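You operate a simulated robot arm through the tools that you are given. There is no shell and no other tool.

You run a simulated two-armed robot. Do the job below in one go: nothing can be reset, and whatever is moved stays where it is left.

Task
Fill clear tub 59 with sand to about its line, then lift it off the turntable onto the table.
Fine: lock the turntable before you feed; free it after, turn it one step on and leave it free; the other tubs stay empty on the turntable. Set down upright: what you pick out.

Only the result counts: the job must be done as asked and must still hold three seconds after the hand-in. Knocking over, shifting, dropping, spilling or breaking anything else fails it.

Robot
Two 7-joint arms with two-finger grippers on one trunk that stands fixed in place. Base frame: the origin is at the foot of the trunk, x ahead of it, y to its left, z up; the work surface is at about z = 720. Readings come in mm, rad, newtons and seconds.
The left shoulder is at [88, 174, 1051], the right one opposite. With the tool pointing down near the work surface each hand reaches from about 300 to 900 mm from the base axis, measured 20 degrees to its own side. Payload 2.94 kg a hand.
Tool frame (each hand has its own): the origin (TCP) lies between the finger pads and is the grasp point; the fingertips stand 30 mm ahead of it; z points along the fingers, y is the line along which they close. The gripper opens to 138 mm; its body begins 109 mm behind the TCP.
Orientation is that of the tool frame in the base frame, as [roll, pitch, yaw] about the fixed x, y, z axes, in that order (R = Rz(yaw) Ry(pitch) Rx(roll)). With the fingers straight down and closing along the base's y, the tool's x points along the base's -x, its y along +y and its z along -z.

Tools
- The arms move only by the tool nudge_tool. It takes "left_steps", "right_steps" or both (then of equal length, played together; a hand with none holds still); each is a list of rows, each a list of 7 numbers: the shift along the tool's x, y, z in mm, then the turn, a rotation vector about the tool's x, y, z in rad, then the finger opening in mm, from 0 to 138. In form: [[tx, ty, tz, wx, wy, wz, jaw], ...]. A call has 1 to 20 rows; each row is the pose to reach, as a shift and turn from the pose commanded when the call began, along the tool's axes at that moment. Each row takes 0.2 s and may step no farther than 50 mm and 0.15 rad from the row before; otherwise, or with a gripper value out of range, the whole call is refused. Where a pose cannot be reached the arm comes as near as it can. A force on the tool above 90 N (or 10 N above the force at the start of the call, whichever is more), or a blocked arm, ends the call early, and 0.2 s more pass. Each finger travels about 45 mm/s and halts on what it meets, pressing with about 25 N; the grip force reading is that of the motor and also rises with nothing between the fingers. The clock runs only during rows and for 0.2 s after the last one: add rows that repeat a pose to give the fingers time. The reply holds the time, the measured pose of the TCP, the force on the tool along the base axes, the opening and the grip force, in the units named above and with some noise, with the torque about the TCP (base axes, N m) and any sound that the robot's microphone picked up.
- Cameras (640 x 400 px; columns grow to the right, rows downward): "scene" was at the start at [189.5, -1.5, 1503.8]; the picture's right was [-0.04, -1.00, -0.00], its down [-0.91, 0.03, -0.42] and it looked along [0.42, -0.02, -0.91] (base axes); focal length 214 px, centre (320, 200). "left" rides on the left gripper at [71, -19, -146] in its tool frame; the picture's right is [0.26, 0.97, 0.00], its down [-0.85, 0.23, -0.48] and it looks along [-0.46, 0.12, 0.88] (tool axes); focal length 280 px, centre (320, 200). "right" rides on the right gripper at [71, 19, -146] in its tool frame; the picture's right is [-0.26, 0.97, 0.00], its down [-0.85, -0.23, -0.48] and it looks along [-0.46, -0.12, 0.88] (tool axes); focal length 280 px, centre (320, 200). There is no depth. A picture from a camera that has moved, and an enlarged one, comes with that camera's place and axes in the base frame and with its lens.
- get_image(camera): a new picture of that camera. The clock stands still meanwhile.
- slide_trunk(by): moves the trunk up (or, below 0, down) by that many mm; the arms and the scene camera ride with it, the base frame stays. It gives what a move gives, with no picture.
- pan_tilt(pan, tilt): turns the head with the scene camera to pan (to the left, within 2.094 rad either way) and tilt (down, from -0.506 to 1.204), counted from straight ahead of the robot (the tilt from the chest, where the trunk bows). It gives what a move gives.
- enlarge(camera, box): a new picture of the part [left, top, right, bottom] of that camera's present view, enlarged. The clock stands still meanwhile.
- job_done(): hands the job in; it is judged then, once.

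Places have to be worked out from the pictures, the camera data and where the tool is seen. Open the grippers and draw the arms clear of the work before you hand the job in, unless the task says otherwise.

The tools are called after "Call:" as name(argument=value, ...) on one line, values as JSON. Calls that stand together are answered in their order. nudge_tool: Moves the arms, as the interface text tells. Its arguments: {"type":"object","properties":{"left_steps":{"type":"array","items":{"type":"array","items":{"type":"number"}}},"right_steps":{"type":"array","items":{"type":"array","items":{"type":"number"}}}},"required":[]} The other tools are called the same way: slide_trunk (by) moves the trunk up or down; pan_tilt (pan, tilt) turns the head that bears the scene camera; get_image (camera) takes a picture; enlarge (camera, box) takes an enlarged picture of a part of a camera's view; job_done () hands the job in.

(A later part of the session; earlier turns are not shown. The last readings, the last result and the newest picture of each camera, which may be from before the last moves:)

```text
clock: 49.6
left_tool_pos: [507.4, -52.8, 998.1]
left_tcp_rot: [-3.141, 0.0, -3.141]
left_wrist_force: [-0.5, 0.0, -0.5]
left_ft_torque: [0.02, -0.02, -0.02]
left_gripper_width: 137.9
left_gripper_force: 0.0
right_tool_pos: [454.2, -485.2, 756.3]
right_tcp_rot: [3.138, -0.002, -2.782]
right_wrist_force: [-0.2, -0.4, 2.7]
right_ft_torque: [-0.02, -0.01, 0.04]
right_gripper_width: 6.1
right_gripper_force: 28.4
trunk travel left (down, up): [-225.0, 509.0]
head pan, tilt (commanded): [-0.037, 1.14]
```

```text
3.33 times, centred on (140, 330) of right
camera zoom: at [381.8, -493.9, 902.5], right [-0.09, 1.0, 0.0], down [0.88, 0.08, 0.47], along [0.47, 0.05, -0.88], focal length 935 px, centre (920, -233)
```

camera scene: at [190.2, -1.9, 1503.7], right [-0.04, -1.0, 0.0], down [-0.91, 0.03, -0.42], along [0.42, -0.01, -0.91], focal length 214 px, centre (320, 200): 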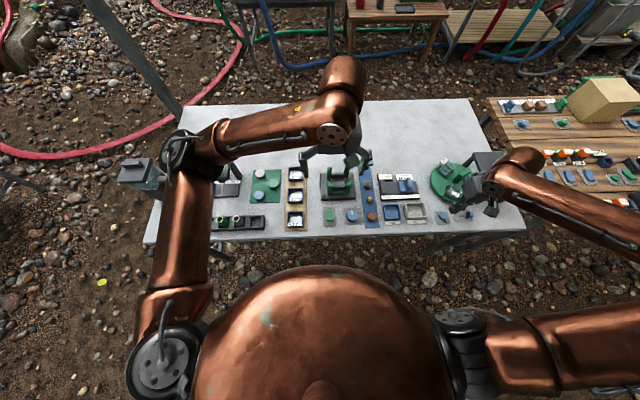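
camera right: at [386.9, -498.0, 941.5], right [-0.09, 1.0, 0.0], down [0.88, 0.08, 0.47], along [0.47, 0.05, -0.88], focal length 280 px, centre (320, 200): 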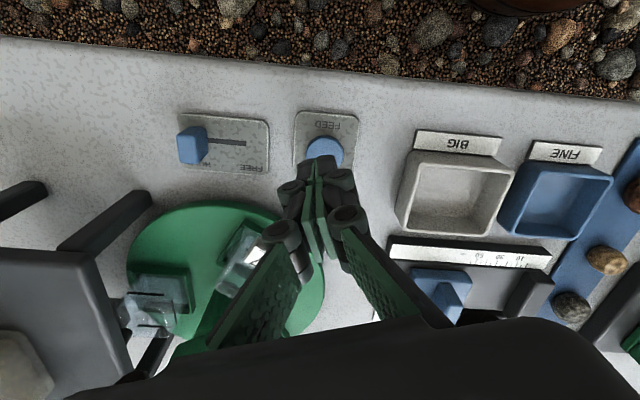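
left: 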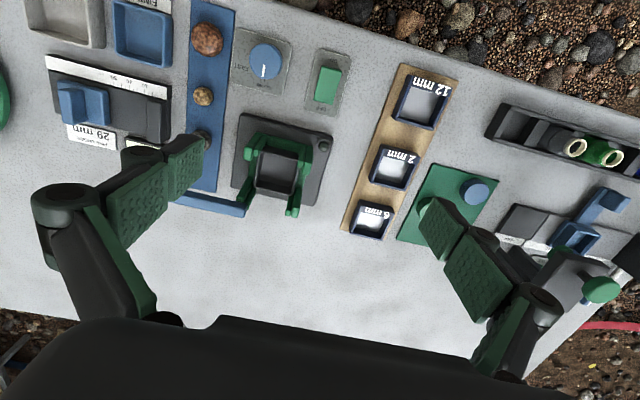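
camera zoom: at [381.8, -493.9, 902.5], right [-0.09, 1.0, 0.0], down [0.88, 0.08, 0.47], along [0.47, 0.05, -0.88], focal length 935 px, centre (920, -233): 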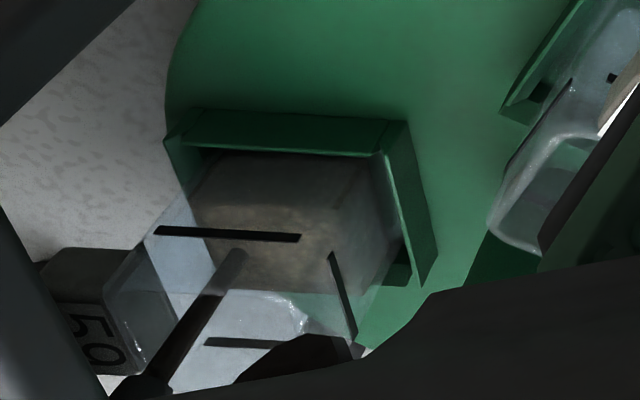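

Front edge of the surface is at row ≈205 versus the front line at ≈232; I estimate sand at about z 763 with the line at 772. Holding ~1.6 s more.

Call:
nudge_tool(right_steps=[[0, 0, 0, 0, 0, 0, 0], [0, 0, 0, 0, 0, 0, 0], [0, 0, 0, 0, 0, 0, 0], [0, 0, 0, 0, 0, 0, 0], [0, 0, 0, 0, 0, 0, 0], [0, 0, 0, 0, 0, 0, 0], [0, 0, 0, 0, 0, 0, 0]])

Call:
enlarge(camera="right", box=[80, 270, 200, 390])

```text
clock: 51.2
left_tool_pos: [507.2, -52.1, 997.9]
left_tcp_rot: [-3.14, -0.001, 3.141]
left_wrist_force: [0.5, 1.1, -0.1]
left_ft_torque: [0.01, 0.02, 0.02]
left_gripper_width: 137.8
left_gripper_force: 0.2
right_tool_pos: [455.9, -484.5, 757.1]
right_tcp_rot: [3.14, -0.002, -2.782]
right_wrist_force: [0.4, 0.6, 2.4]
right_ft_torque: [0.0, -0.03, 0.01]
right_gripper_width: 5.9
right_gripper_force: 28.0
trunk travel left (down, up): [-225.0, 509.0]
head pan, tilt (commanded): [-0.037, 1.14]
```

```text
3.33 times, centred on (140, 330) of right
camera zoom: at [381.9, -493.9, 902.5], right [-0.09, 1.0, 0.0], down [0.88, 0.08, 0.47], along [0.47, 0.05, -0.88], focal length 935 px, centre (920, -233)
```

zoom: 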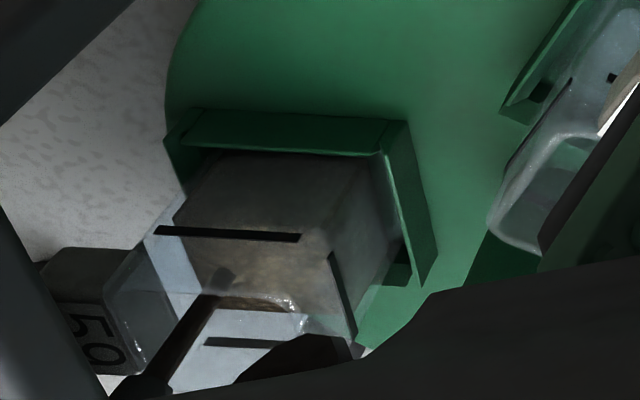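

Level is much closer; I'll zoom in finely on the tub before continuing.

Call:
enlarge(camera="right", box=[110, 310, 190, 380])

```text
5.71 times, centred on (150, 345) of right
camera zoom: at [381.9, -493.9, 902.5], right [-0.09, 1.0, 0.0], down [0.88, 0.08, 0.47], along [0.47, 0.05, -0.88], focal length 1602 px, centre (1291, -629)
```

zoom: 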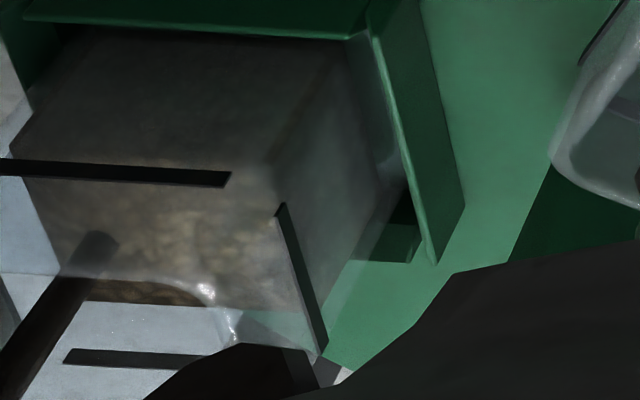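

Sand is around z≈768 with the lines at ≈773, rising about 3 mm/s. I'll hold 0.8 s more and look again.

Call:
nudge_tool(right_steps=[[0, 0, 0, 0, 0, 0, 0], [0, 0, 0, 0, 0, 0, 0], [0, 0, 0, 0, 0, 0, 0]])

Call:
enlarge(camera="right", box=[110, 310, 190, 380])

```text
clock: 52.0
left_tool_pos: [507.2, -52.5, 997.0]
left_tcp_rot: [3.141, 0.0, 3.141]
left_wrist_force: [0.1, -0.7, 0.1]
left_ft_torque: [0.0, 0.03, -0.03]
left_gripper_width: 138.2
left_gripper_force: 0.2
right_tool_pos: [454.2, -485.8, 756.1]
right_tcp_rot: [3.139, -0.002, -2.782]
right_wrist_force: [0.1, -0.2, 2.0]
right_ft_torque: [-0.02, 0.02, 0.01]
right_gripper_width: 6.0
right_gripper_force: 28.7
trunk travel left (down, up): [-225.0, 509.0]
head pan, tilt (commanded): [-0.037, 1.14]
```

```text
5.71 times, centred on (150, 345) of right
camera zoom: at [381.9, -493.9, 902.5], right [-0.09, 1.0, 0.0], down [0.88, 0.08, 0.47], along [0.47, 0.05, -0.88], focal length 1602 px, centre (1291, -629)
```

zoom: 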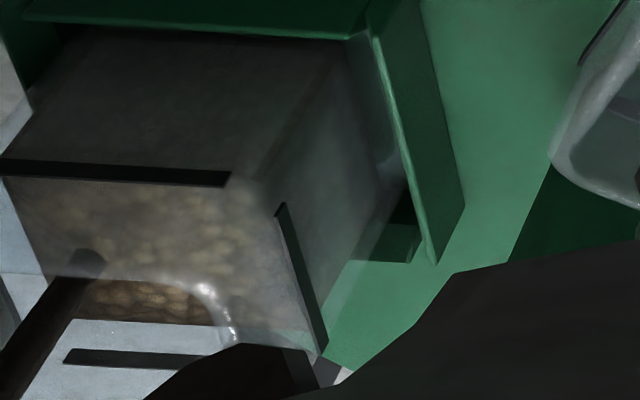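

Far edge is now ≈769 mm; about 3 mm to go. I'll hold 0.6 s more and then lift off the button.

Call:
nudge_tool(right_steps=[[0, 0, 0, 0, 0, 0, 0], [0, 0, 0, 0, 0, 0, 0], [0, 0, 0, 0, 0, 0, 0], [0, 0, -8, 0, 0, 0, 0], [0, 0, -14, 0, 0, 0, 0]])

Call:
enlarge(camera="right", box=[110, 290, 190, 360])

```text
clock: 53.2
left_tool_pos: [508.7, -51.8, 997.6]
left_tcp_rot: [3.141, 0.0, -3.141]
left_wrist_force: [-0.1, 0.1, 0.2]
left_ft_torque: [-0.03, -0.03, -0.02]
left_gripper_width: 137.9
left_gripper_force: 0.1
right_tool_pos: [454.3, -483.3, 770.7]
right_tcp_rot: [3.14, -0.004, -2.783]
right_wrist_force: [0.6, -0.2, -0.1]
right_ft_torque: [0.01, 0.01, -0.03]
right_gripper_width: 0.0
right_gripper_force: 28.9
trunk travel left (down, up): [-225.0, 509.0]
head pan, tilt (commanded): [-0.037, 1.14]
```

```text
5.71 times, centred on (150, 325) of right
camera zoom: at [381.6, -493.0, 916.9], right [-0.09, 1.0, 0.0], down [0.88, 0.08, 0.47], along [0.47, 0.05, -0.88], focal length 1602 px, centre (1291, -514)
```

zoom: 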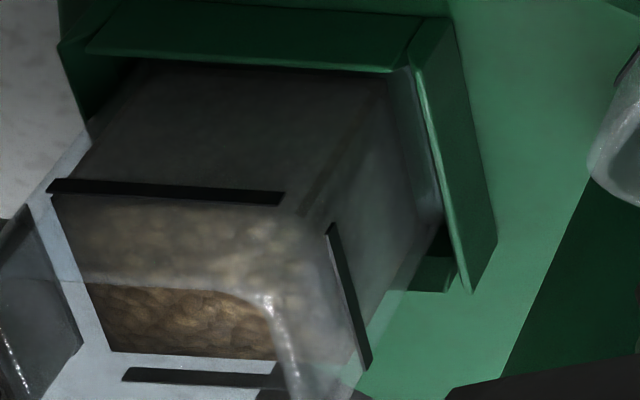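

The stream stopped on release. From here the surface looks at or within ~2 mm below the lines; I'll lift away and check from the scene camera before deciding on a top-up.

Call:
nudge_tool(right_steps=[[0, 0, -40, 0, 0, 0.12, 10], [0, -20, -80, 0, 0, 0.24, 20], [0, -60, -115, 0, 0, 0.36, 36], [0, -95, -115, 0, 0, 0.36, 40]])

Call:
enlarge(camera="scene", box=[455, 155, 505, 195])

Call:
enlarge(camera="scene", box=[465, 165, 495, 187])

```text
refused: row 3 steps farther than a row can; nothing moved
```

```text
10.00 times, centred on (480, 175) of scene
camera zoom: at [189.6, -1.2, 1503.8], right [-0.04, -1.0, 0.0], down [-0.91, 0.03, -0.42], along [0.42, -0.02, -0.91], focal length 2145 px, centre (-1280, 450)
```

zoom: 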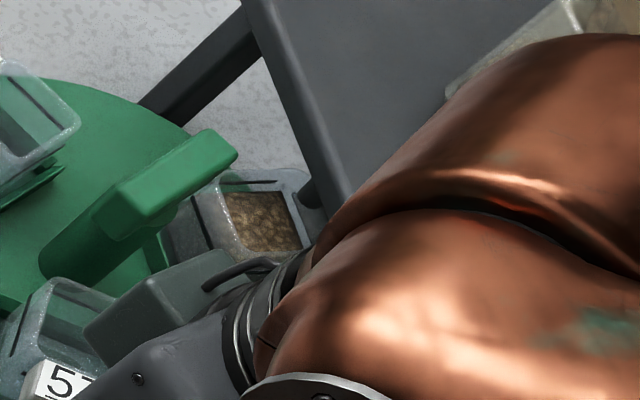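

```text
16.00 times, centred on (480, 176) of scene
camera zoom: at [189.6, -1.2, 1503.8], right [-0.04, -1.0, 0.0], down [-0.91, 0.03, -0.42], along [0.42, -0.02, -0.91], focal length 3432 px, centre (-2240, 584)
```

zoom: 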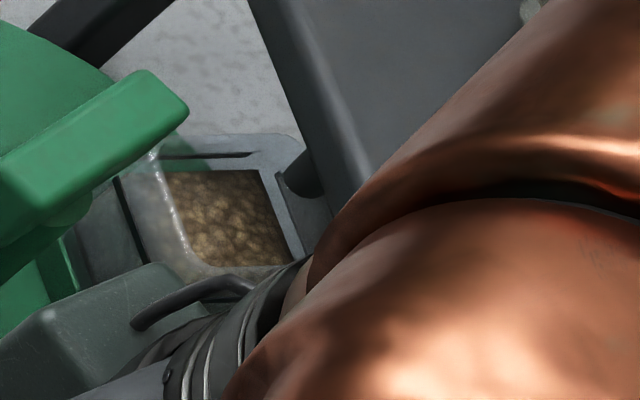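

The sand is visible in the tub from the scene camera. The move was refused for step size, so I'll repeat it in smaller rows.

Call:
nudge_tool(right_steps=[[0, 0, -40, 0, 0, 0.12, 10], [0, -10, -80, 0, 0, 0.24, 20], [0, -35, -115, 0, 0, 0.36, 36], [0, -65, -120, 0, 0, 0.36, 40], [0, -95, -120, 0, 0, 0.36, 40]])

Call:
enlarge(camera="scene", box=[465, 160, 499, 187])

Call:
get_image(camera="right")

```text
clock: 54.4
left_tool_pos: [508.6, -55.3, 996.9]
left_tcp_rot: [3.14, 0.002, 3.142]
left_wrist_force: [-0.1, -0.3, -0.5]
left_ft_torque: [0.0, 0.01, 0.01]
left_gripper_width: 137.9
left_gripper_force: 0.0
right_tool_pos: [488.9, -575.7, 889.7]
right_tcp_rot: [3.139, -0.007, 3.141]
right_wrist_force: [-0.5, -0.6, 0.1]
right_ft_torque: [0.03, -0.01, 0.0]
right_gripper_width: 40.1
right_gripper_force: 0.1
trunk travel left (down, up): [-225.0, 509.0]
head pan, tilt (commanded): [-0.037, 1.14]
```

```text
14.81 times, centred on (482, 174) of scene
camera zoom: at [190.1, -2.4, 1503.7], right [-0.04, -1.0, 0.0], down [-0.91, 0.03, -0.42], along [0.42, -0.01, -0.91], focal length 3177 px, centre (-2080, 593)
```

zoom: 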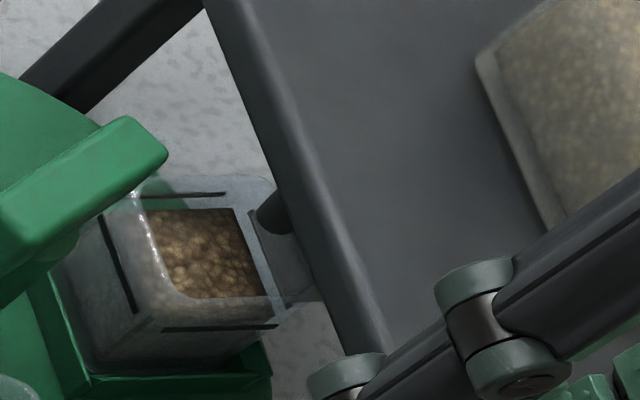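

```text
taken
camera right: at [418.7, -558.6, 1035.1], right [0.26, 0.96, 0.0], down [0.85, -0.23, 0.47], along [0.46, -0.12, -0.88], focal length 280 px, centre (320, 200)
```

right: 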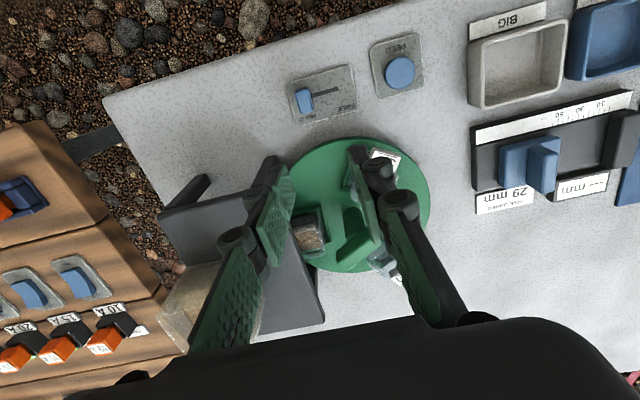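

Sand looks close to the line all round. I'll check from the right camera too (tub visible between the fingers) for a second opinion.

Call:
enlarge(camera="right", box=[285, 200, 345, 270])

Call:
enlarge(camera="scene", box=[466, 166, 488, 184])

```text
5.71 times, centred on (315, 235) of right
camera zoom: at [418.7, -558.6, 1035.1], right [0.26, 0.96, 0.0], down [0.85, -0.23, 0.47], along [0.46, -0.12, -0.88], focal length 1602 px, centre (349, 0)
```

zoom: 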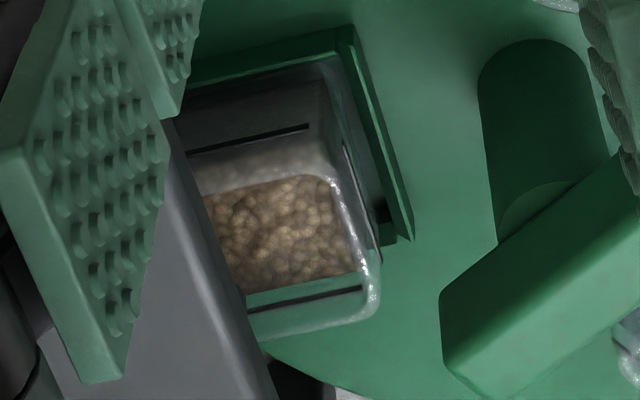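

```text
16.00 times, centred on (477, 175) of scene
camera zoom: at [190.1, -2.4, 1503.7], right [-0.04, -1.0, 0.0], down [-0.91, 0.03, -0.42], along [0.42, -0.01, -0.91], focal length 3432 px, centre (-2192, 600)
```

zoom: 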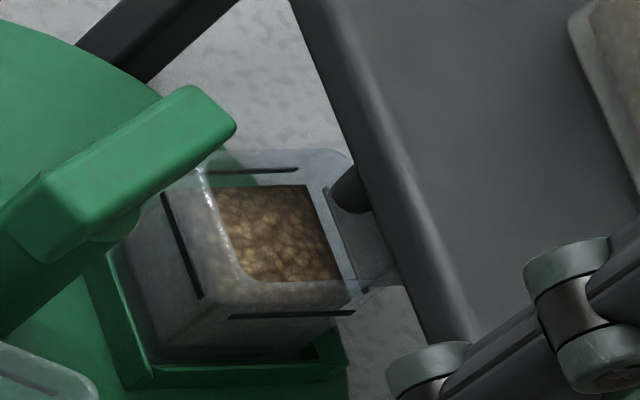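

The views agree: sand is at the line in front and about 2 mm under it at the back, so the fill is right. Now I'll return over the slider knob (≈(457, -586)) to free the turntable.

Call:
nudge_tool(right_steps=[[16, -5, 0, 0, 0, 0, 40], [32, -11, 0, 0, 0, 0, 40], [32, -11, 45, 0, 0, 0, 40], [32, -11, 90, 0, 0, 0, 40], [32, -11, 104, 0, 0, 0, 40]])

Call:
get_image(camera="right")

```text
clock: 55.6
left_tool_pos: [507.7, -51.3, 997.3]
left_tcp_rot: [3.142, -0.001, -3.141]
left_wrist_force: [0.2, 0.0, -0.7]
left_ft_torque: [0.0, 0.02, -0.01]
left_gripper_width: 138.0
left_gripper_force: 0.1
right_tool_pos: [454.3, -584.2, 785.6]
right_tcp_rot: [3.14, -0.003, 3.141]
right_wrist_force: [-0.2, -0.2, 0.7]
right_ft_torque: [-0.01, 0.01, -0.03]
right_gripper_width: 39.9
right_gripper_force: 0.0
trunk travel left (down, up): [-225.0, 509.0]
head pan, tilt (commanded): [-0.037, 1.14]
```

```text
taken
camera right: at [385.5, -567.2, 932.1], right [0.26, 0.96, 0.0], down [0.85, -0.23, 0.47], along [0.46, -0.12, -0.88], focal length 280 px, centre (320, 200)
```

right: 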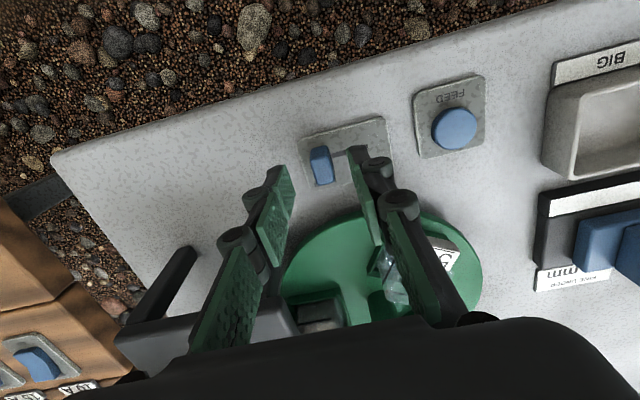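

Aligned with the knob. Descend, grip, and slide it to FREE.

Call:
nudge_tool(right_steps=[[-1, -1, 13, 0, 0, 0, 40], [-1, -1, 25, 0, 0, 0, 40], [-1, -1, 25, 0, 0, 0, 24], [-1, -1, 25, 0, 0, 0, 8], [-1, -1, 25, 0, 0, 0, 8], [-1, -1, 25, 0, 0, 0, 8]])

Call:
nudge_tool(right_steps=[[0, 10, 0, 0, 0, 0, 8], [0, 20, 0, 0, 0, 0, 8], [0, 30, 0, 0, 0, 0, 8], [0, 38, 0, 0, 0, 0, 8], [0, 41, 0, 0, 0, 0, 8], [0, 41, 0, 0, 0, 0, 8]])

```text
clock: 57.0
left_tool_pos: [508.4, -51.5, 997.3]
left_tcp_rot: [-3.14, 0.0, 3.141]
left_wrist_force: [-0.7, 0.5, -0.2]
left_ft_torque: [-0.02, -0.01, 0.03]
left_gripper_width: 138.0
left_gripper_force: 0.1
right_tool_pos: [456.6, -584.5, 761.7]
right_tcp_rot: [3.138, -0.006, 3.142]
right_wrist_force: [-1.0, 6.8, -3.2]
right_ft_torque: [0.12, -0.17, 0.07]
right_gripper_width: 13.6
right_gripper_force: 39.9
trunk travel left (down, up): [-225.0, 509.0]
head pan, tilt (commanded): [-0.037, 1.14]
```

```text
clock: 58.4
left_tool_pos: [507.5, -53.2, 997.1]
left_tcp_rot: [3.14, 0.001, 3.14]
left_wrist_force: [-0.4, 0.8, 0.0]
left_ft_torque: [-0.02, 0.04, 0.0]
left_gripper_width: 138.0
left_gripper_force: 0.0
right_tool_pos: [456.8, -546.5, 762.5]
right_tcp_rot: [-3.141, -0.005, 3.139]
right_wrist_force: [-7.4, -8.8, 3.1]
right_ft_torque: [-0.31, 0.51, 0.11]
right_gripper_width: 13.0
right_gripper_force: 40.2
trunk travel left (down, up): [-225.0, 509.0]
head pan, tilt (commanded): [-0.037, 1.14]
```

Knob moved to the FREE end stop (y≈-546.5, -9 N reaction). Releasing and lifting.

Call:
nudge_tool(right_steps=[[0, 0, 0, 0, 0, 0, 25], [0, 0, 0, 0, 0, 0, 38], [0, 0, 0, 0, 0, 0, 38], [0, 0, -40, 0, 0, 0, 38], [0, 0, -85, 0, 0, 0, 38], [0, 0, -130, 0, 0, 0, 38]])

Call:
get_image(camera="right")

Call:
enlarge(camera="scene", box=[420, 140, 540, 230])

```text
clock: 59.8
left_tool_pos: [507.3, -52.4, 996.6]
left_tcp_rot: [-3.14, 0.0, -3.141]
left_wrist_force: [0.4, 0.4, -1.0]
left_ft_torque: [-0.02, -0.02, -0.02]
left_gripper_width: 138.0
left_gripper_force: 0.2
right_tool_pos: [458.9, -545.0, 891.5]
right_tcp_rot: [3.139, -0.003, 3.142]
right_wrist_force: [-0.7, -0.7, 0.2]
right_ft_torque: [0.0, -0.02, 0.01]
right_gripper_width: 38.0
right_gripper_force: 0.0
trunk travel left (down, up): [-225.0, 509.0]
head pan, tilt (commanded): [-0.037, 1.14]
```

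```text
taken
camera right: at [387.7, -527.8, 1037.9], right [0.26, 0.96, 0.0], down [0.85, -0.23, 0.47], along [0.46, -0.12, -0.88], focal length 280 px, centre (320, 200)
```

right: 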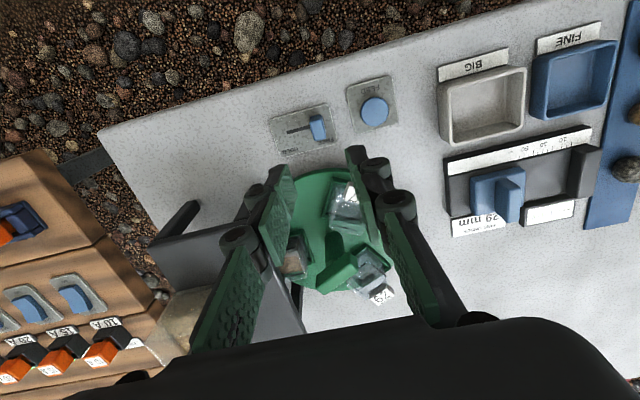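

```text
4.44 times, centred on (480, 185) of scene
camera zoom: at [188.9, -0.4, 1504.0], right [-0.04, -1.0, 0.0], down [-0.91, 0.03, -0.42], along [0.42, -0.02, -0.91], focal length 953 px, centre (-391, 267)
```

zoom: 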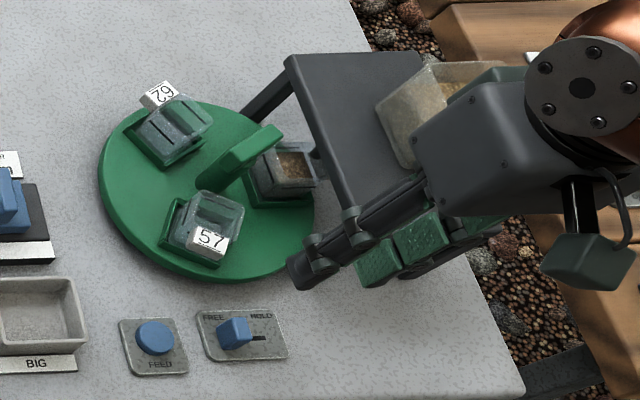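

Turntable is FREE. Now I'll go back above the handle bar with yaw 120°, matching the bar's present orientation, to turn it one step (120°) on.

Call:
nudge_tool(right_steps=[[-18, -3, -10, 0, 0, 0.131, 36], [-35, -5, -10, 0, 0, 0.262, 34], [-53, -8, -10, 0, 0, 0.393, 32], [-70, -11, -10, 0, 0, 0.524, 32], [-88, -13, -10, 0, 0, 0.655, 32], [-106, -16, -10, 0, 0, 0.786, 32], [-123, -18, -10, 0, 0, 0.917, 32], [-141, -21, -10, 0, 0, 1.047, 32]])

Call:
get_image(camera="right")

```text
clock: 61.6
left_tool_pos: [508.7, -52.5, 996.6]
left_tcp_rot: [-3.141, -0.001, 3.14]
left_wrist_force: [-0.3, -0.4, -0.6]
left_ft_torque: [0.01, -0.03, 0.0]
left_gripper_width: 138.1
left_gripper_force: 0.0
right_tool_pos: [599.6, -565.8, 902.1]
right_tcp_rot: [-3.138, -0.003, 2.091]
right_wrist_force: [0.4, 1.3, -0.5]
right_ft_torque: [-0.06, 0.02, -0.04]
right_gripper_width: 31.8
right_gripper_force: 0.2
trunk travel left (down, up): [-225.0, 509.0]
head pan, tilt (commanded): [-0.037, 1.14]
```

```text
taken
camera right: at [581.9, -497.2, 1048.0], right [0.97, 0.25, 0.0], down [0.22, -0.85, 0.47], along [0.12, -0.46, -0.88], focal length 280 px, centre (320, 200)
```

right: 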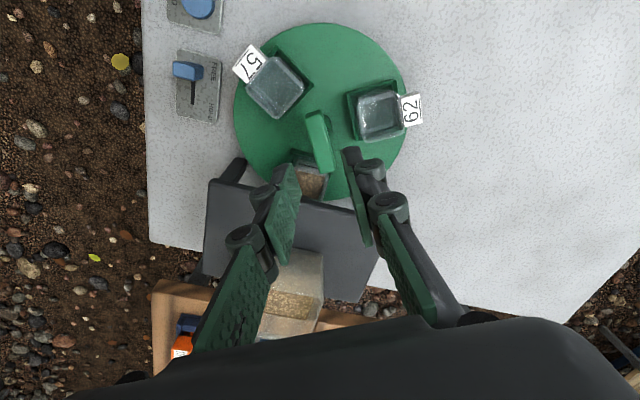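

Aligned with the bar (≈(599, -567)). Descending to TCP z≈829 and gripping the bar only.

Call:
nudge_tool(right_steps=[[0, 0, 25, 0, 0, 0, 32], [0, 0, 50, 0, 0, 0, 32], [0, 0, 65, 0, 0, 0, 32], [0, 0, 73, 0, 0, 0, 32], [0, 0, 73, 0, 0, 0, 20], [0, 0, 73, 0, 0, 0, 8], [0, 0, 73, 0, 0, 0, 8], [0, 0, 73, 0, 0, 0, 8]])

```text
clock: 63.4
left_tool_pos: [509.1, -52.1, 996.6]
left_tcp_rot: [3.141, -0.002, 3.141]
left_wrist_force: [0.7, 0.1, -0.2]
left_ft_torque: [-0.04, 0.01, -0.01]
left_gripper_width: 138.2
left_gripper_force: 0.0
right_tool_pos: [600.0, -565.7, 828.2]
right_tcp_rot: [-3.14, -0.004, 2.093]
right_wrist_force: [13.4, 5.7, -3.4]
right_ft_torque: [-0.13, -0.59, 0.02]
right_gripper_width: 15.7
right_gripper_force: 41.5
trunk travel left (down, up): [-225.0, 509.0]
head pan, tilt (commanded): [-0.037, 1.14]
```

Bar gripped (15.7 mm). Turning counter-clockwise gently, first 60°.

Call:
nudge_tool(right_steps=[[0, 0, 0, 0, 0, -0.08, 8], [0, 0, 0, 0, 0, -0.18, 8], [0, 0, 0, 0, 0, -0.28, 8], [0, 0, 0, 0, 0, -0.38, 8], [0, 0, 0, 0, 0, -0.48, 8], [0, 0, 0, 0, 0, -0.58, 8], [0, 0, 0, 0, 0, -0.68, 8], [0, 0, 0, 0, 0, -0.78, 8], [0, 0, 0, 0, 0, -0.88, 8], [0, 0, 0, 0, 0, -0.98, 8], [0, 0, 0, 0, 0, -1.047, 8]])

Call:
enlarge(camera="scene", box=[420, 140, 520, 220])

Call:
get_image(camera="right")

```text
clock: 65.8
left_tool_pos: [512.1, -51.4, 996.5]
left_tcp_rot: [3.141, -0.005, 3.141]
left_wrist_force: [0.0, -0.5, 0.2]
left_ft_torque: [-0.03, -0.06, 0.02]
left_gripper_width: 138.0
left_gripper_force: 0.2
right_tool_pos: [605.0, -565.8, 828.4]
right_tcp_rot: [3.142, -0.003, 3.141]
right_wrist_force: [23.8, -4.9, 11.2]
right_ft_torque: [-0.53, -1.01, -2.4]
right_gripper_width: 49.2
right_gripper_force: 44.7
trunk travel left (down, up): [-225.0, 509.0]
head pan, tilt (commanded): [-0.037, 1.14]
```

```text
5.00 times, centred on (470, 180) of scene
camera zoom: at [202.8, -0.9, 1503.6], right [-0.04, -1.0, 0.0], down [-0.91, 0.03, -0.41], along [0.41, -0.02, -0.91], focal length 1072 px, centre (-430, 300)
```

zoom: 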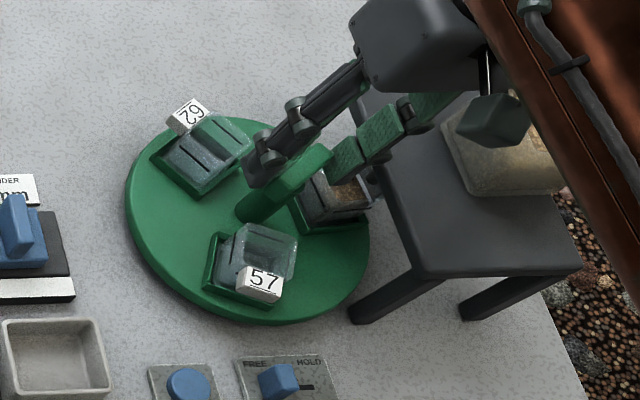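

```text
taken
camera right: at [533.7, -548.4, 974.2], right [0.26, 0.96, 0.0], down [0.85, -0.23, 0.47], along [0.46, -0.13, -0.88], focal length 280 px, centre (320, 200)
```

right: 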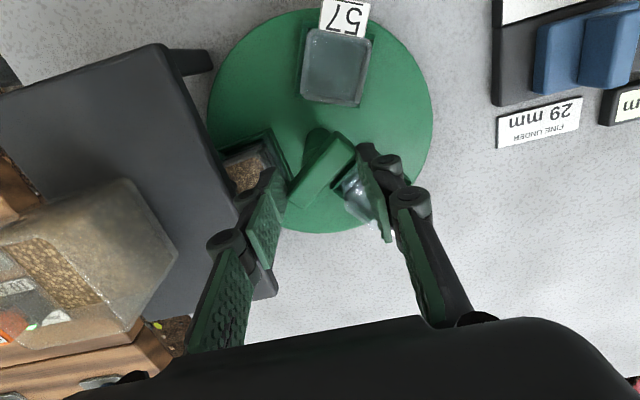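

The disc did not follow: the fingers were wedged open to 49 mm and the disc moved only a few degrees. Something resists, so before doing anything I'll look closely at the slider, tub 59 and the spout.

Call:
enlarge(camera="scene", box=[460, 155, 510, 195])

Call:
enlarge(camera="scene", box=[445, 200, 495, 230])

Call:
enlarge(camera="right", box=[200, 110, 420, 250])

```text
10.00 times, centred on (485, 175) of scene
camera zoom: at [202.8, -0.9, 1503.6], right [-0.04, -1.0, 0.0], down [-0.91, 0.03, -0.41], along [0.41, -0.02, -0.91], focal length 2145 px, centre (-1330, 450)
```

zoom: 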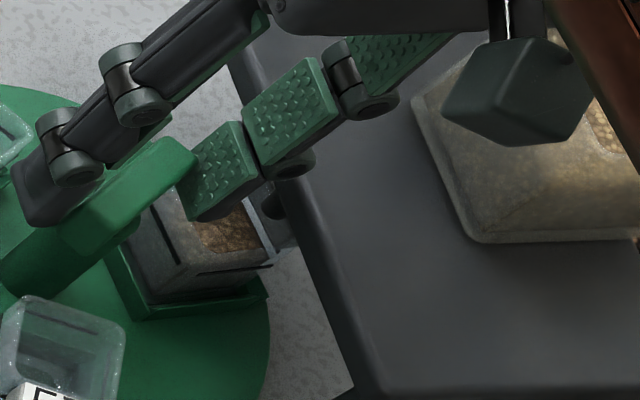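

```text
12.80 times, centred on (470, 215) of scene
camera zoom: at [202.8, -0.9, 1503.6], right [-0.04, -1.0, 0.0], down [-0.91, 0.03, -0.41], along [0.41, -0.02, -0.91], focal length 2745 px, centre (-1600, 8)
```

zoom: 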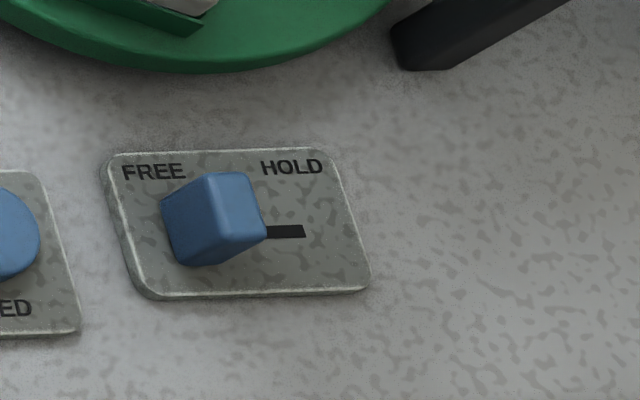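

```text
2.86 times, centred on (310, 180) of right
camera zoom: at [533.7, -548.4, 974.2], right [0.26, 0.96, 0.0], down [0.85, -0.23, 0.47], along [0.46, -0.13, -0.88], focal length 801 px, centre (349, 257)
```

zoom: 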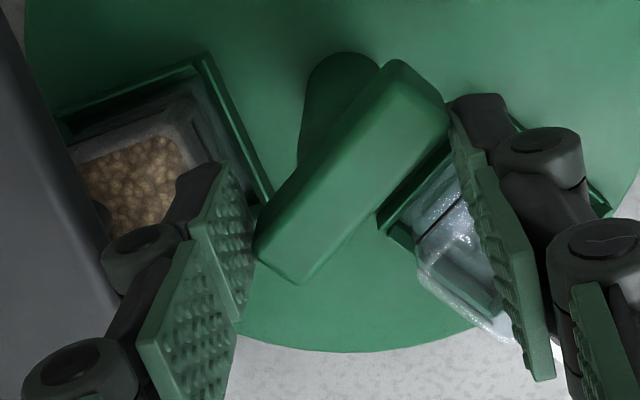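

The disc sits at about +6° with 2.4 N·m reaction, so it behaves as held or detented; the slider is at the same FREE spot as before. I'll open the fingers to unload the bar and see whether the disc springs back.

Call:
nudge_tool(right_steps=[[0, 0, 0, 0, 0, 0.05, 54], [0, 0, 0, 0, 0, 0.15, 58], [0, 0, 0, 0, 0, 0.28, 58], [0, 0, 0, 0, 0, 0.41, 56], [0, 0, 0, 0, 0, 0.54, 54], [0, 0, 0, 0, 0, 0.67, 50], [0, 0, 0, 0, 0, 0.8, 46], [0, 0, 0, 0, 0, 0.93, 42], [0, 0, 0, 0, 0, 1.047, 40]])

Call:
get_image(camera="right")

Call:
enlarge(camera="scene", box=[420, 140, 520, 220])

```text
clock: 67.8
left_tool_pos: [507.6, -52.7, 997.5]
left_tcp_rot: [3.141, 0.0, -3.141]
left_wrist_force: [-0.5, -1.3, -0.7]
left_ft_torque: [0.0, 0.03, 0.01]
left_gripper_width: 138.0
left_gripper_force: 0.0
right_tool_pos: [599.3, -567.1, 828.0]
right_tcp_rot: [-3.138, -0.004, 2.093]
right_wrist_force: [0.0, -0.8, -0.4]
right_ft_torque: [0.02, 0.01, 0.01]
right_gripper_width: 40.0
right_gripper_force: 0.0
trunk travel left (down, up): [-225.0, 509.0]
head pan, tilt (commanded): [-0.037, 1.14]
```

```text
taken
camera right: at [581.1, -497.7, 973.8], right [0.97, 0.25, 0.0], down [0.22, -0.85, 0.47], along [0.12, -0.46, -0.88], focal length 280 px, centre (320, 200)
```

right: 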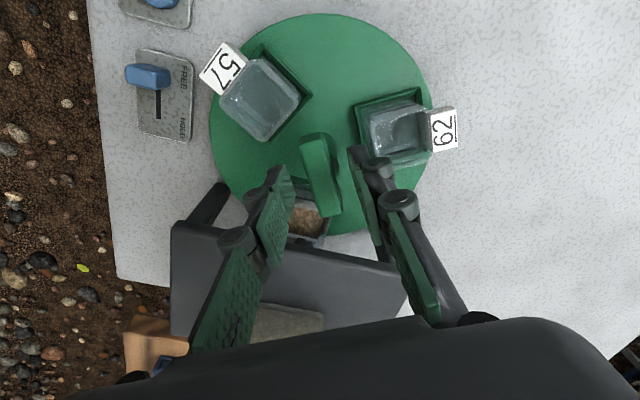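

```text
5.00 times, centred on (470, 180) of scene
camera zoom: at [189.9, -1.6, 1503.8], right [-0.04, -1.0, 0.0], down [-0.91, 0.03, -0.42], along [0.42, -0.02, -0.91], focal length 1072 px, centre (-430, 300)
```

zoom: 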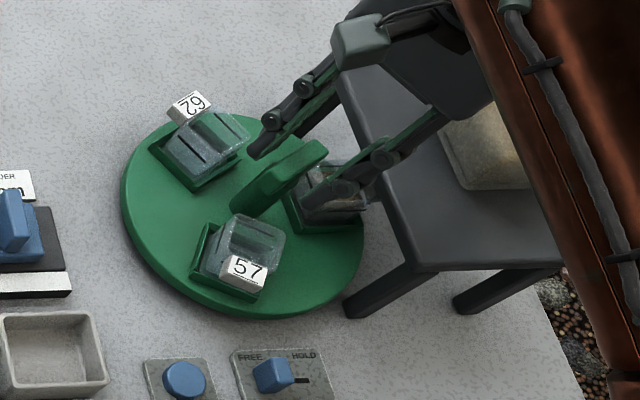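

The disc sprang back to its station, with everything upright. I'll regrip the bar and gently test a small clockwise turn to see whether it is free that way.

Call:
nudge_tool(right_steps=[[0, 0, 0, 0, 0, 0, 25], [0, 0, 0, 0, 0, 0, 8], [0, 0, 0, 0, 0, 0, 8], [0, 0, 0, 0, 0, 0, 8], [0, 0, 0, 0, 0, 0.03, 8], [0, 0, 0, 0, 0, 0.06, 8]])

```text
clock: 69.2
left_tool_pos: [508.5, -53.1, 997.5]
left_tcp_rot: [3.141, -0.001, 3.141]
left_wrist_force: [0.2, 0.0, 0.3]
left_ft_torque: [-0.02, 0.01, 0.03]
left_gripper_width: 138.0
left_gripper_force: 0.1
right_tool_pos: [600.4, -565.5, 828.0]
right_tcp_rot: [-3.14, -0.004, 2.033]
right_wrist_force: [9.7, 2.4, -2.3]
right_ft_torque: [0.02, -0.31, 0.09]
right_gripper_width: 15.7
right_gripper_force: 41.4
trunk travel left (down, up): [-225.0, 509.0]
head pan, tilt (commanded): [-0.037, 1.14]
```

Only 0.09 N·m so far at 3.4° clockwise. Turning a little more to compare.

Call:
nudge_tool(right_steps=[[0, 0, 0, 0, 0, 0.04, 8], [0, 0, 0, 0, 0, 0.08, 8], [0, 0, 0, 0, 0, 0.08, 8]])

Call:
get_image(camera="right")

```text
clock: 70.0
left_tool_pos: [508.0, -51.5, 997.7]
left_tcp_rot: [3.141, -0.002, -3.141]
left_wrist_force: [-0.4, 0.6, 0.5]
left_ft_torque: [-0.04, 0.0, 0.01]
left_gripper_width: 137.9
left_gripper_force: 0.0
right_tool_pos: [600.0, -565.9, 828.0]
right_tcp_rot: [3.142, -0.004, 1.954]
right_wrist_force: [12.9, 3.0, -1.1]
right_ft_torque: [0.48, -0.22, 0.01]
right_gripper_width: 16.1
right_gripper_force: 41.8
trunk travel left (down, up): [-225.0, 509.0]
head pan, tilt (commanded): [-0.037, 1.14]
```

```text
taken
camera right: at [591.9, -495.1, 973.7], right [0.99, 0.12, 0.0], down [0.1, -0.87, 0.47], along [0.05, -0.47, -0.88], focal length 280 px, centre (320, 200)
```

right: 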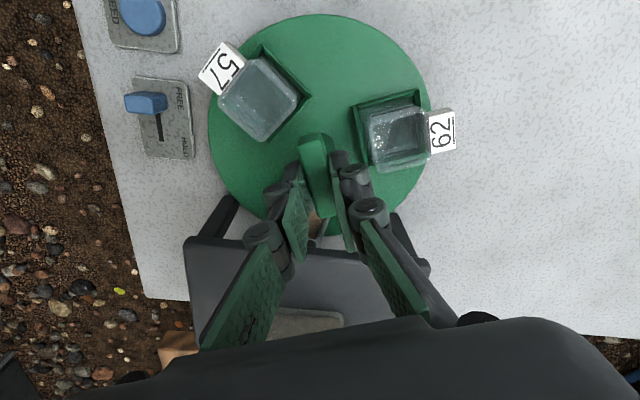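

Clockwise the disc turns freely (0.01 N·m at 8°). I'll bring it back and slightly past the station counter-clockwise to see if there's a hard limit there.

Call:
nudge_tool(right_steps=[[0, 0, 0, 0, 0, -0.07, 8], [0, 0, 0, 0, 0, -0.14, 8], [0, 0, 0, 0, 0, -0.14, 8]])

Call:
nudge_tool(right_steps=[[0, 0, 0, 0, 0, -0.03, 8], [0, 0, 0, 0, 0, -0.05, 8], [0, 0, 0, 0, 0, -0.05, 8]])

```text
clock: 70.8
left_tool_pos: [509.6, -51.8, 997.1]
left_tcp_rot: [3.141, -0.001, 3.141]
left_wrist_force: [0.8, 0.0, 0.5]
left_ft_torque: [0.04, -0.01, 0.01]
left_gripper_width: 138.1
left_gripper_force: 0.0
right_tool_pos: [598.8, -565.4, 828.4]
right_tcp_rot: [-3.139, -0.003, 2.093]
right_wrist_force: [15.3, 2.7, 2.8]
right_ft_torque: [0.15, -0.33, 0.0]
right_gripper_width: 15.6
right_gripper_force: 42.0
trunk travel left (down, up): [-225.0, 509.0]
head pan, tilt (commanded): [-0.037, 1.14]
```

```text
clock: 71.6
left_tool_pos: [509.9, -52.0, 997.5]
left_tcp_rot: [-3.141, -0.003, -3.14]
left_wrist_force: [1.0, 0.5, -0.1]
left_ft_torque: [-0.02, 0.02, 0.01]
left_gripper_width: 137.9
left_gripper_force: 0.0
right_tool_pos: [599.9, -565.2, 828.6]
right_tcp_rot: [-3.141, -0.003, 2.144]
right_wrist_force: [17.9, 2.8, 1.6]
right_ft_torque: [-0.28, -0.7, -0.03]
right_gripper_width: 15.8
right_gripper_force: 42.3
trunk travel left (down, up): [-225.0, 509.0]
head pan, tilt (commanded): [-0.037, 1.14]
```

At +3° the torque is still near zero. Going a bit further, to about +7°.

Call:
nudge_tool(right_steps=[[0, 0, 0, 0, 0, -0.04, 8], [0, 0, 0, 0, 0, -0.08, 8], [0, 0, 0, 0, 0, -0.08, 8]])

Call:
enlarge(camera="right", box=[180, 0, 480, 240])

```text
clock: 72.4
left_tool_pos: [509.1, -53.0, 997.4]
left_tcp_rot: [-3.141, -0.002, -3.142]
left_wrist_force: [0.6, -0.1, -0.6]
left_ft_torque: [0.02, 0.0, -0.01]
left_gripper_width: 137.9
left_gripper_force: 0.1
right_tool_pos: [600.0, -567.0, 827.2]
right_tcp_rot: [-3.139, -0.003, 2.224]
right_wrist_force: [19.7, 1.7, 4.2]
right_ft_torque: [0.19, -0.46, -1.11]
right_gripper_width: 16.5
right_gripper_force: 42.2
trunk travel left (down, up): [-225.0, 509.0]
head pan, tilt (commanded): [-0.037, 1.14]
```

```text
1.67 times, centred on (330, 120) of right
camera zoom: at [572.6, -499.7, 973.8], right [0.93, 0.38, 0.0], down [0.33, -0.82, 0.47], along [0.18, -0.44, -0.88], focal length 467 px, centre (303, 333)
```

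zoom: 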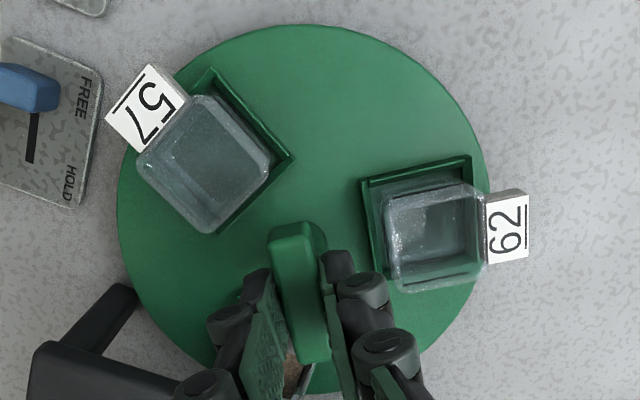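

A stop begins a few degrees past the station (1.1 N·m at +7°). I'll look at tub 59 and its surroundings in this state.

Call:
enlarge(camera="scene", box=[462, 160, 502, 190])

Call:
enlarge(camera="right", box=[280, 150, 380, 260])

```text
13.33 times, centred on (482, 175) of scene
camera zoom: at [191.5, -0.9, 1503.6], right [-0.04, -1.0, 0.0], down [-0.91, 0.03, -0.42], along [0.42, -0.02, -0.91], focal length 2860 px, centre (-1840, 533)
```

zoom: 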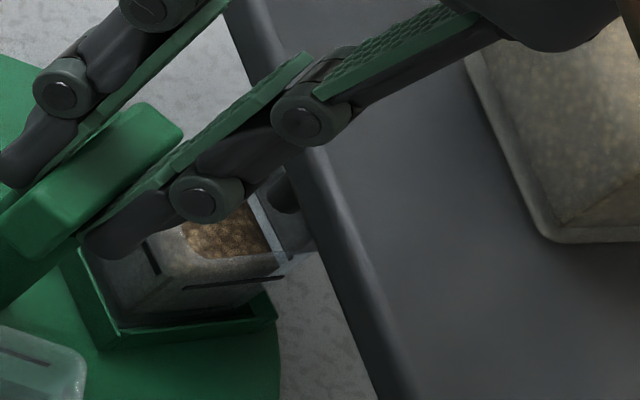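

```text
3.64 times, centred on (330, 205) of right
camera zoom: at [572.6, -499.7, 973.8], right [0.93, 0.38, 0.0], down [0.33, -0.82, 0.47], along [0.18, -0.44, -0.88], focal length 1020 px, centre (284, 182)
```

zoom: 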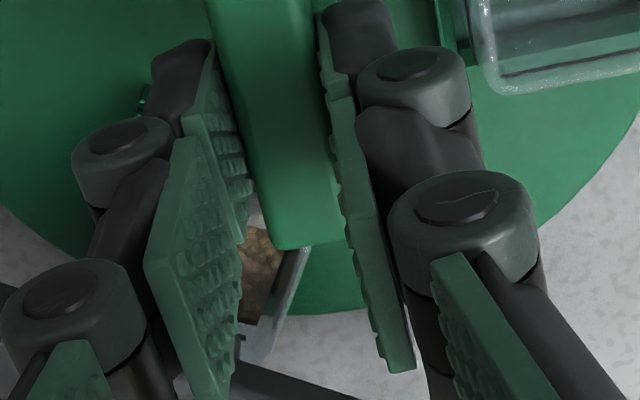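

Fingers are clear of everything fixed, and the resistance is a springy stop only counter-clockwise just past this station — the turntable's end of travel. Clockwise is free, so the step on must go clockwise (62 next under the spout). I'll turn clockwise gently, first to the original start angle.

Call:
nudge_tool(right_steps=[[0, 0, 0, 0, 0, 0.06, 8], [0, 0, 0, 0, 0, 0.13, 8], [0, 0, 0, 0, 0, 0.23, 8], [0, 0, 0, 0, 0, 0.33, 8], [0, 0, 0, 0, 0, 0.43, 8], [0, 0, 0, 0, 0, 0.53, 8], [0, 0, 0, 0, 0, 0.63, 8], [0, 0, 0, 0, 0, 0.73, 8], [0, 0, 0, 0, 0, 0.83, 8], [0, 0, 0, 0, 0, 0.93, 8], [0, 0, 0, 0, 0, 1.03, 8], [0, 0, 0, 0, 0, 1.13, 8], [0, 0, 0, 0, 0, 1.177, 8]])

Call:
enlarge(camera="scene", box=[420, 140, 520, 220])

```text
clock: 75.2
left_tool_pos: [508.1, -51.3, 996.6]
left_tcp_rot: [-3.141, -0.001, 3.141]
left_wrist_force: [0.0, -0.4, 0.5]
left_ft_torque: [0.01, 0.01, 0.0]
left_gripper_width: 137.9
left_gripper_force: 0.1
right_tool_pos: [599.7, -566.4, 828.9]
right_tcp_rot: [-3.137, 0.0, 1.046]
right_wrist_force: [12.8, 6.0, 3.9]
right_ft_torque: [0.85, -0.73, 0.01]
right_gripper_width: 15.6
right_gripper_force: 41.3
trunk travel left (down, up): [-225.0, 509.0]
head pan, tilt (commanded): [-0.037, 1.14]
```

```text
5.00 times, centred on (470, 180) of scene
camera zoom: at [190.6, -0.3, 1503.7], right [-0.04, -1.0, 0.0], down [-0.91, 0.03, -0.42], along [0.42, -0.02, -0.91], focal length 1072 px, centre (-430, 300)
```

zoom: 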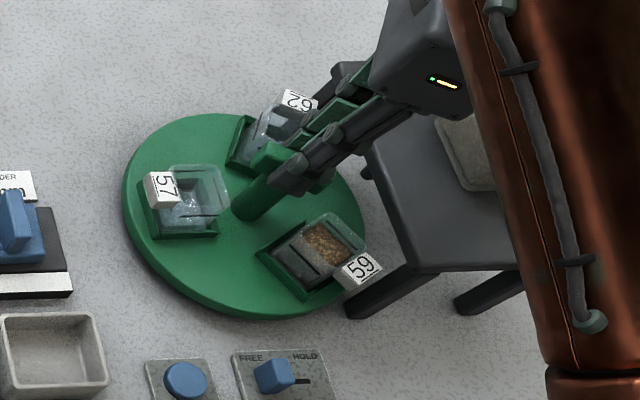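

The disc turned freely back to the start angle with tub 59 upright. I'll check the fill from this clear viewpoint before continuing.

Call:
enlarge(camera="scene", box=[468, 178, 502, 208])

```text
13.33 times, centred on (485, 193) of scene
camera zoom: at [190.6, -0.3, 1503.7], right [-0.04, -1.0, 0.0], down [-0.91, 0.03, -0.42], along [0.42, -0.02, -0.91], focal length 2860 px, centre (-1880, 293)
```

zoom: 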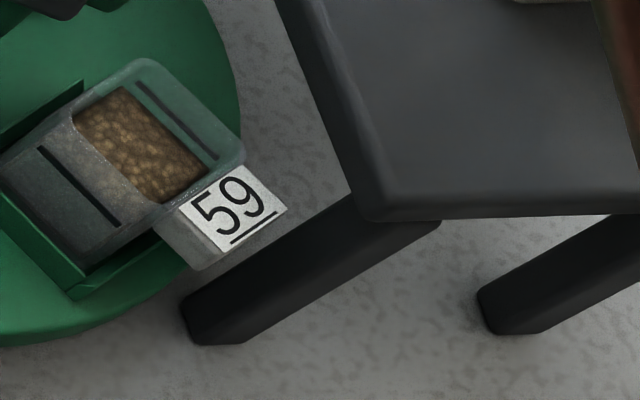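

Sand still sits at about the line. Continuing clockwise another ~34° and checking reach.

Call:
nudge_tool(right_steps=[[0, 0, 0, 0, 0, 0.1, 8], [0, 0, 0, 0, 0, 0.2, 8], [0, 0, 0, 0, 0, 0.3, 8], [0, 0, 0, 0, 0, 0.4, 8], [0, 0, 0, 0, 0, 0.5, 8], [0, 0, 0, 0, 0, 0.6, 8]])

Call:
enlarge(camera="scene", box=[420, 140, 520, 220])

```text
clock: 76.6
left_tool_pos: [508.8, -51.8, 997.0]
left_tcp_rot: [-3.141, -0.003, -3.141]
left_wrist_force: [0.5, 0.4, 0.0]
left_ft_torque: [-0.01, 0.01, 0.0]
left_gripper_width: 138.3
left_gripper_force: 0.0
right_tool_pos: [600.1, -565.1, 827.9]
right_tcp_rot: [-3.139, 0.004, 0.445]
right_wrist_force: [9.4, 13.3, -1.4]
right_ft_torque: [0.84, -1.19, 0.06]
right_gripper_width: 15.6
right_gripper_force: 41.9
trunk travel left (down, up): [-225.0, 509.0]
head pan, tilt (commanded): [-0.037, 1.14]
```

```text
5.00 times, centred on (470, 180) of scene
camera zoom: at [190.7, 0.2, 1503.7], right [-0.04, -1.0, 0.0], down [-0.91, 0.03, -0.42], along [0.42, -0.02, -0.91], focal length 1072 px, centre (-430, 300)
```

zoom: 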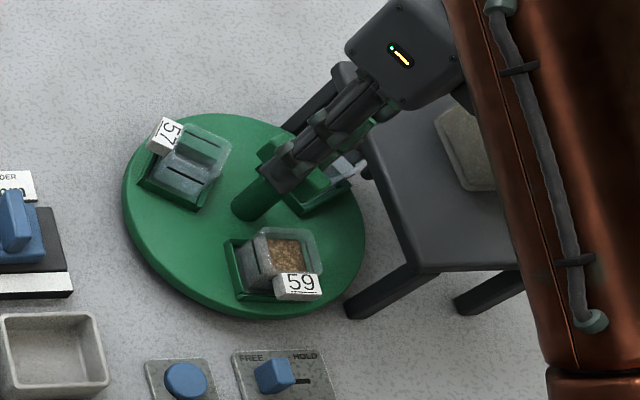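

Turning freely. Finishing the remaining ~25° to make a full 120° step from the feed station.

Call:
nudge_tool(right_steps=[[0, 0, 0, 0, 0, 0.1, 8], [0, 0, 0, 0, 0, 0.2, 8], [0, 0, 0, 0, 0, 0.3, 8], [0, 0, 0, 0, 0, 0.4, 8], [0, 0, 0, 0, 0, 0.446, 8], [0, 0, 0, 0, 0, 0.446, 8]])

Call:
get_image(camera="right")

Call:
enlarge(camera="scene", box=[420, 140, 520, 220])

```text
clock: 77.2
left_tool_pos: [505.0, -49.0, 1000.7]
left_tcp_rot: [-3.139, 0.004, 3.141]
left_wrist_force: [0.0, -0.3, 0.3]
left_ft_torque: [0.02, -0.05, 0.01]
left_gripper_width: 138.1
left_gripper_force: 0.1
right_tool_pos: [609.2, -581.9, 824.2]
right_tcp_rot: [-3.11, 0.011, 0.325]
right_wrist_force: [-35.3, 51.3, 28.1]
right_ft_torque: [1.95, 0.4, 0.07]
right_gripper_width: 51.9
right_gripper_force: 31.9
right hand out of reach, approached as far as the arm can: row 1, 2
trunk travel left (down, up): [-225.0, 509.0]
head pan, tilt (commanded): [-0.037, 1.14]
stopped in row 2 (right hand): the force on the tool passed its limit at 118 N (the readings are from after the stop); the commanded pose is now the measured one
```

```text
taken
camera right: at [685.4, -583.2, 969.0], right [0.06, -1.0, -0.03], down [-0.87, -0.07, 0.49], along [-0.49, -0.01, -0.87], focal length 280 px, centre (320, 200)
```

right: 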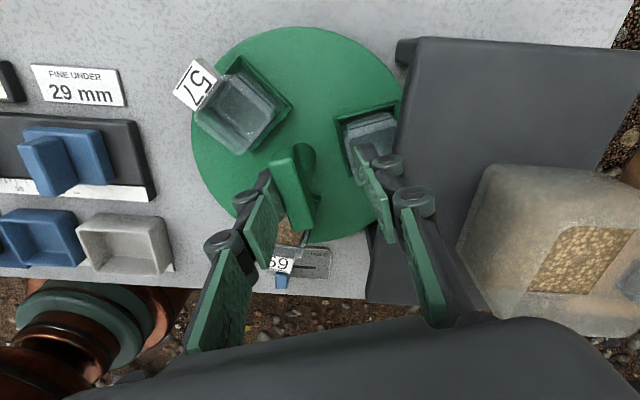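

```text
5.00 times, centred on (470, 180) of scene
camera zoom: at [182.9, 6.5, 1505.1], right [-0.04, -1.0, 0.0], down [-0.91, 0.03, -0.42], along [0.42, -0.02, -0.91], focal length 1072 px, centre (-430, 300)
```

zoom: 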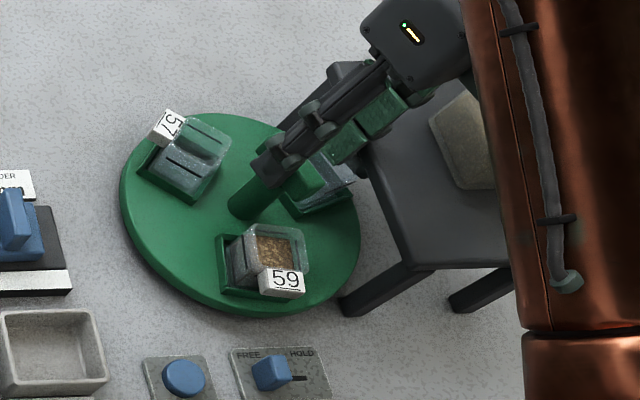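

The wrist limit pushed the hand off-centre and the force limit stopped it. I'll immediately bring the hand back to centre with the fingers open so nothing is pressed.

Call:
nudge_tool(right_steps=[[-1, -6, -1, 0, 0, -0.04, 54], [-2, -12, -3, 0, 0, -0.08, 54], [-3.5, -18, -4, -0.02, 0, -0.12, 54]])

Call:
get_image(camera="right")

Call:
enlarge(camera="scene", box=[430, 145, 510, 215])

```text
clock: 78.0
left_tool_pos: [508.6, -53.8, 997.4]
left_tcp_rot: [-3.141, 0.0, 3.141]
left_wrist_force: [-0.2, 0.1, -0.3]
left_ft_torque: [0.02, 0.01, 0.02]
left_gripper_width: 138.1
left_gripper_force: 0.0
right_tool_pos: [602.9, -575.5, 820.6]
right_tcp_rot: [-3.134, 0.015, 0.431]
right_wrist_force: [-0.8, 0.4, 2.0]
right_ft_torque: [0.02, 0.05, 0.01]
right_gripper_width: 56.2
right_gripper_force: 0.1
trunk travel left (down, up): [-225.0, 509.0]
head pan, tilt (commanded): [-0.037, 1.14]
```

```text
taken
camera right: at [677.4, -565.3, 964.9], right [0.17, -0.99, 0.0], down [-0.86, -0.14, 0.49], along [-0.48, -0.08, -0.87], focal length 280 px, centre (320, 200)
```

right: 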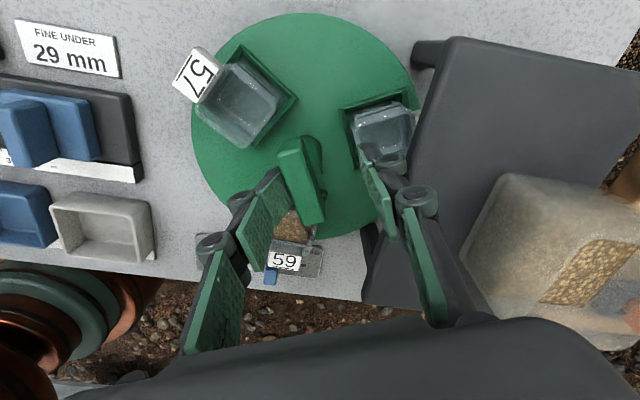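

```text
5.71 times, centred on (470, 180) of scene
camera zoom: at [189.7, -1.0, 1503.6], right [-0.04, -1.0, 0.0], down [-0.91, 0.04, -0.42], along [0.42, -0.02, -0.91], focal length 1226 px, centre (-537, 314)
```

zoom: 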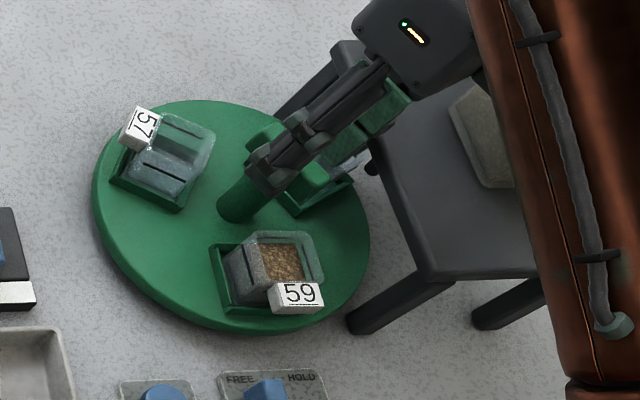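

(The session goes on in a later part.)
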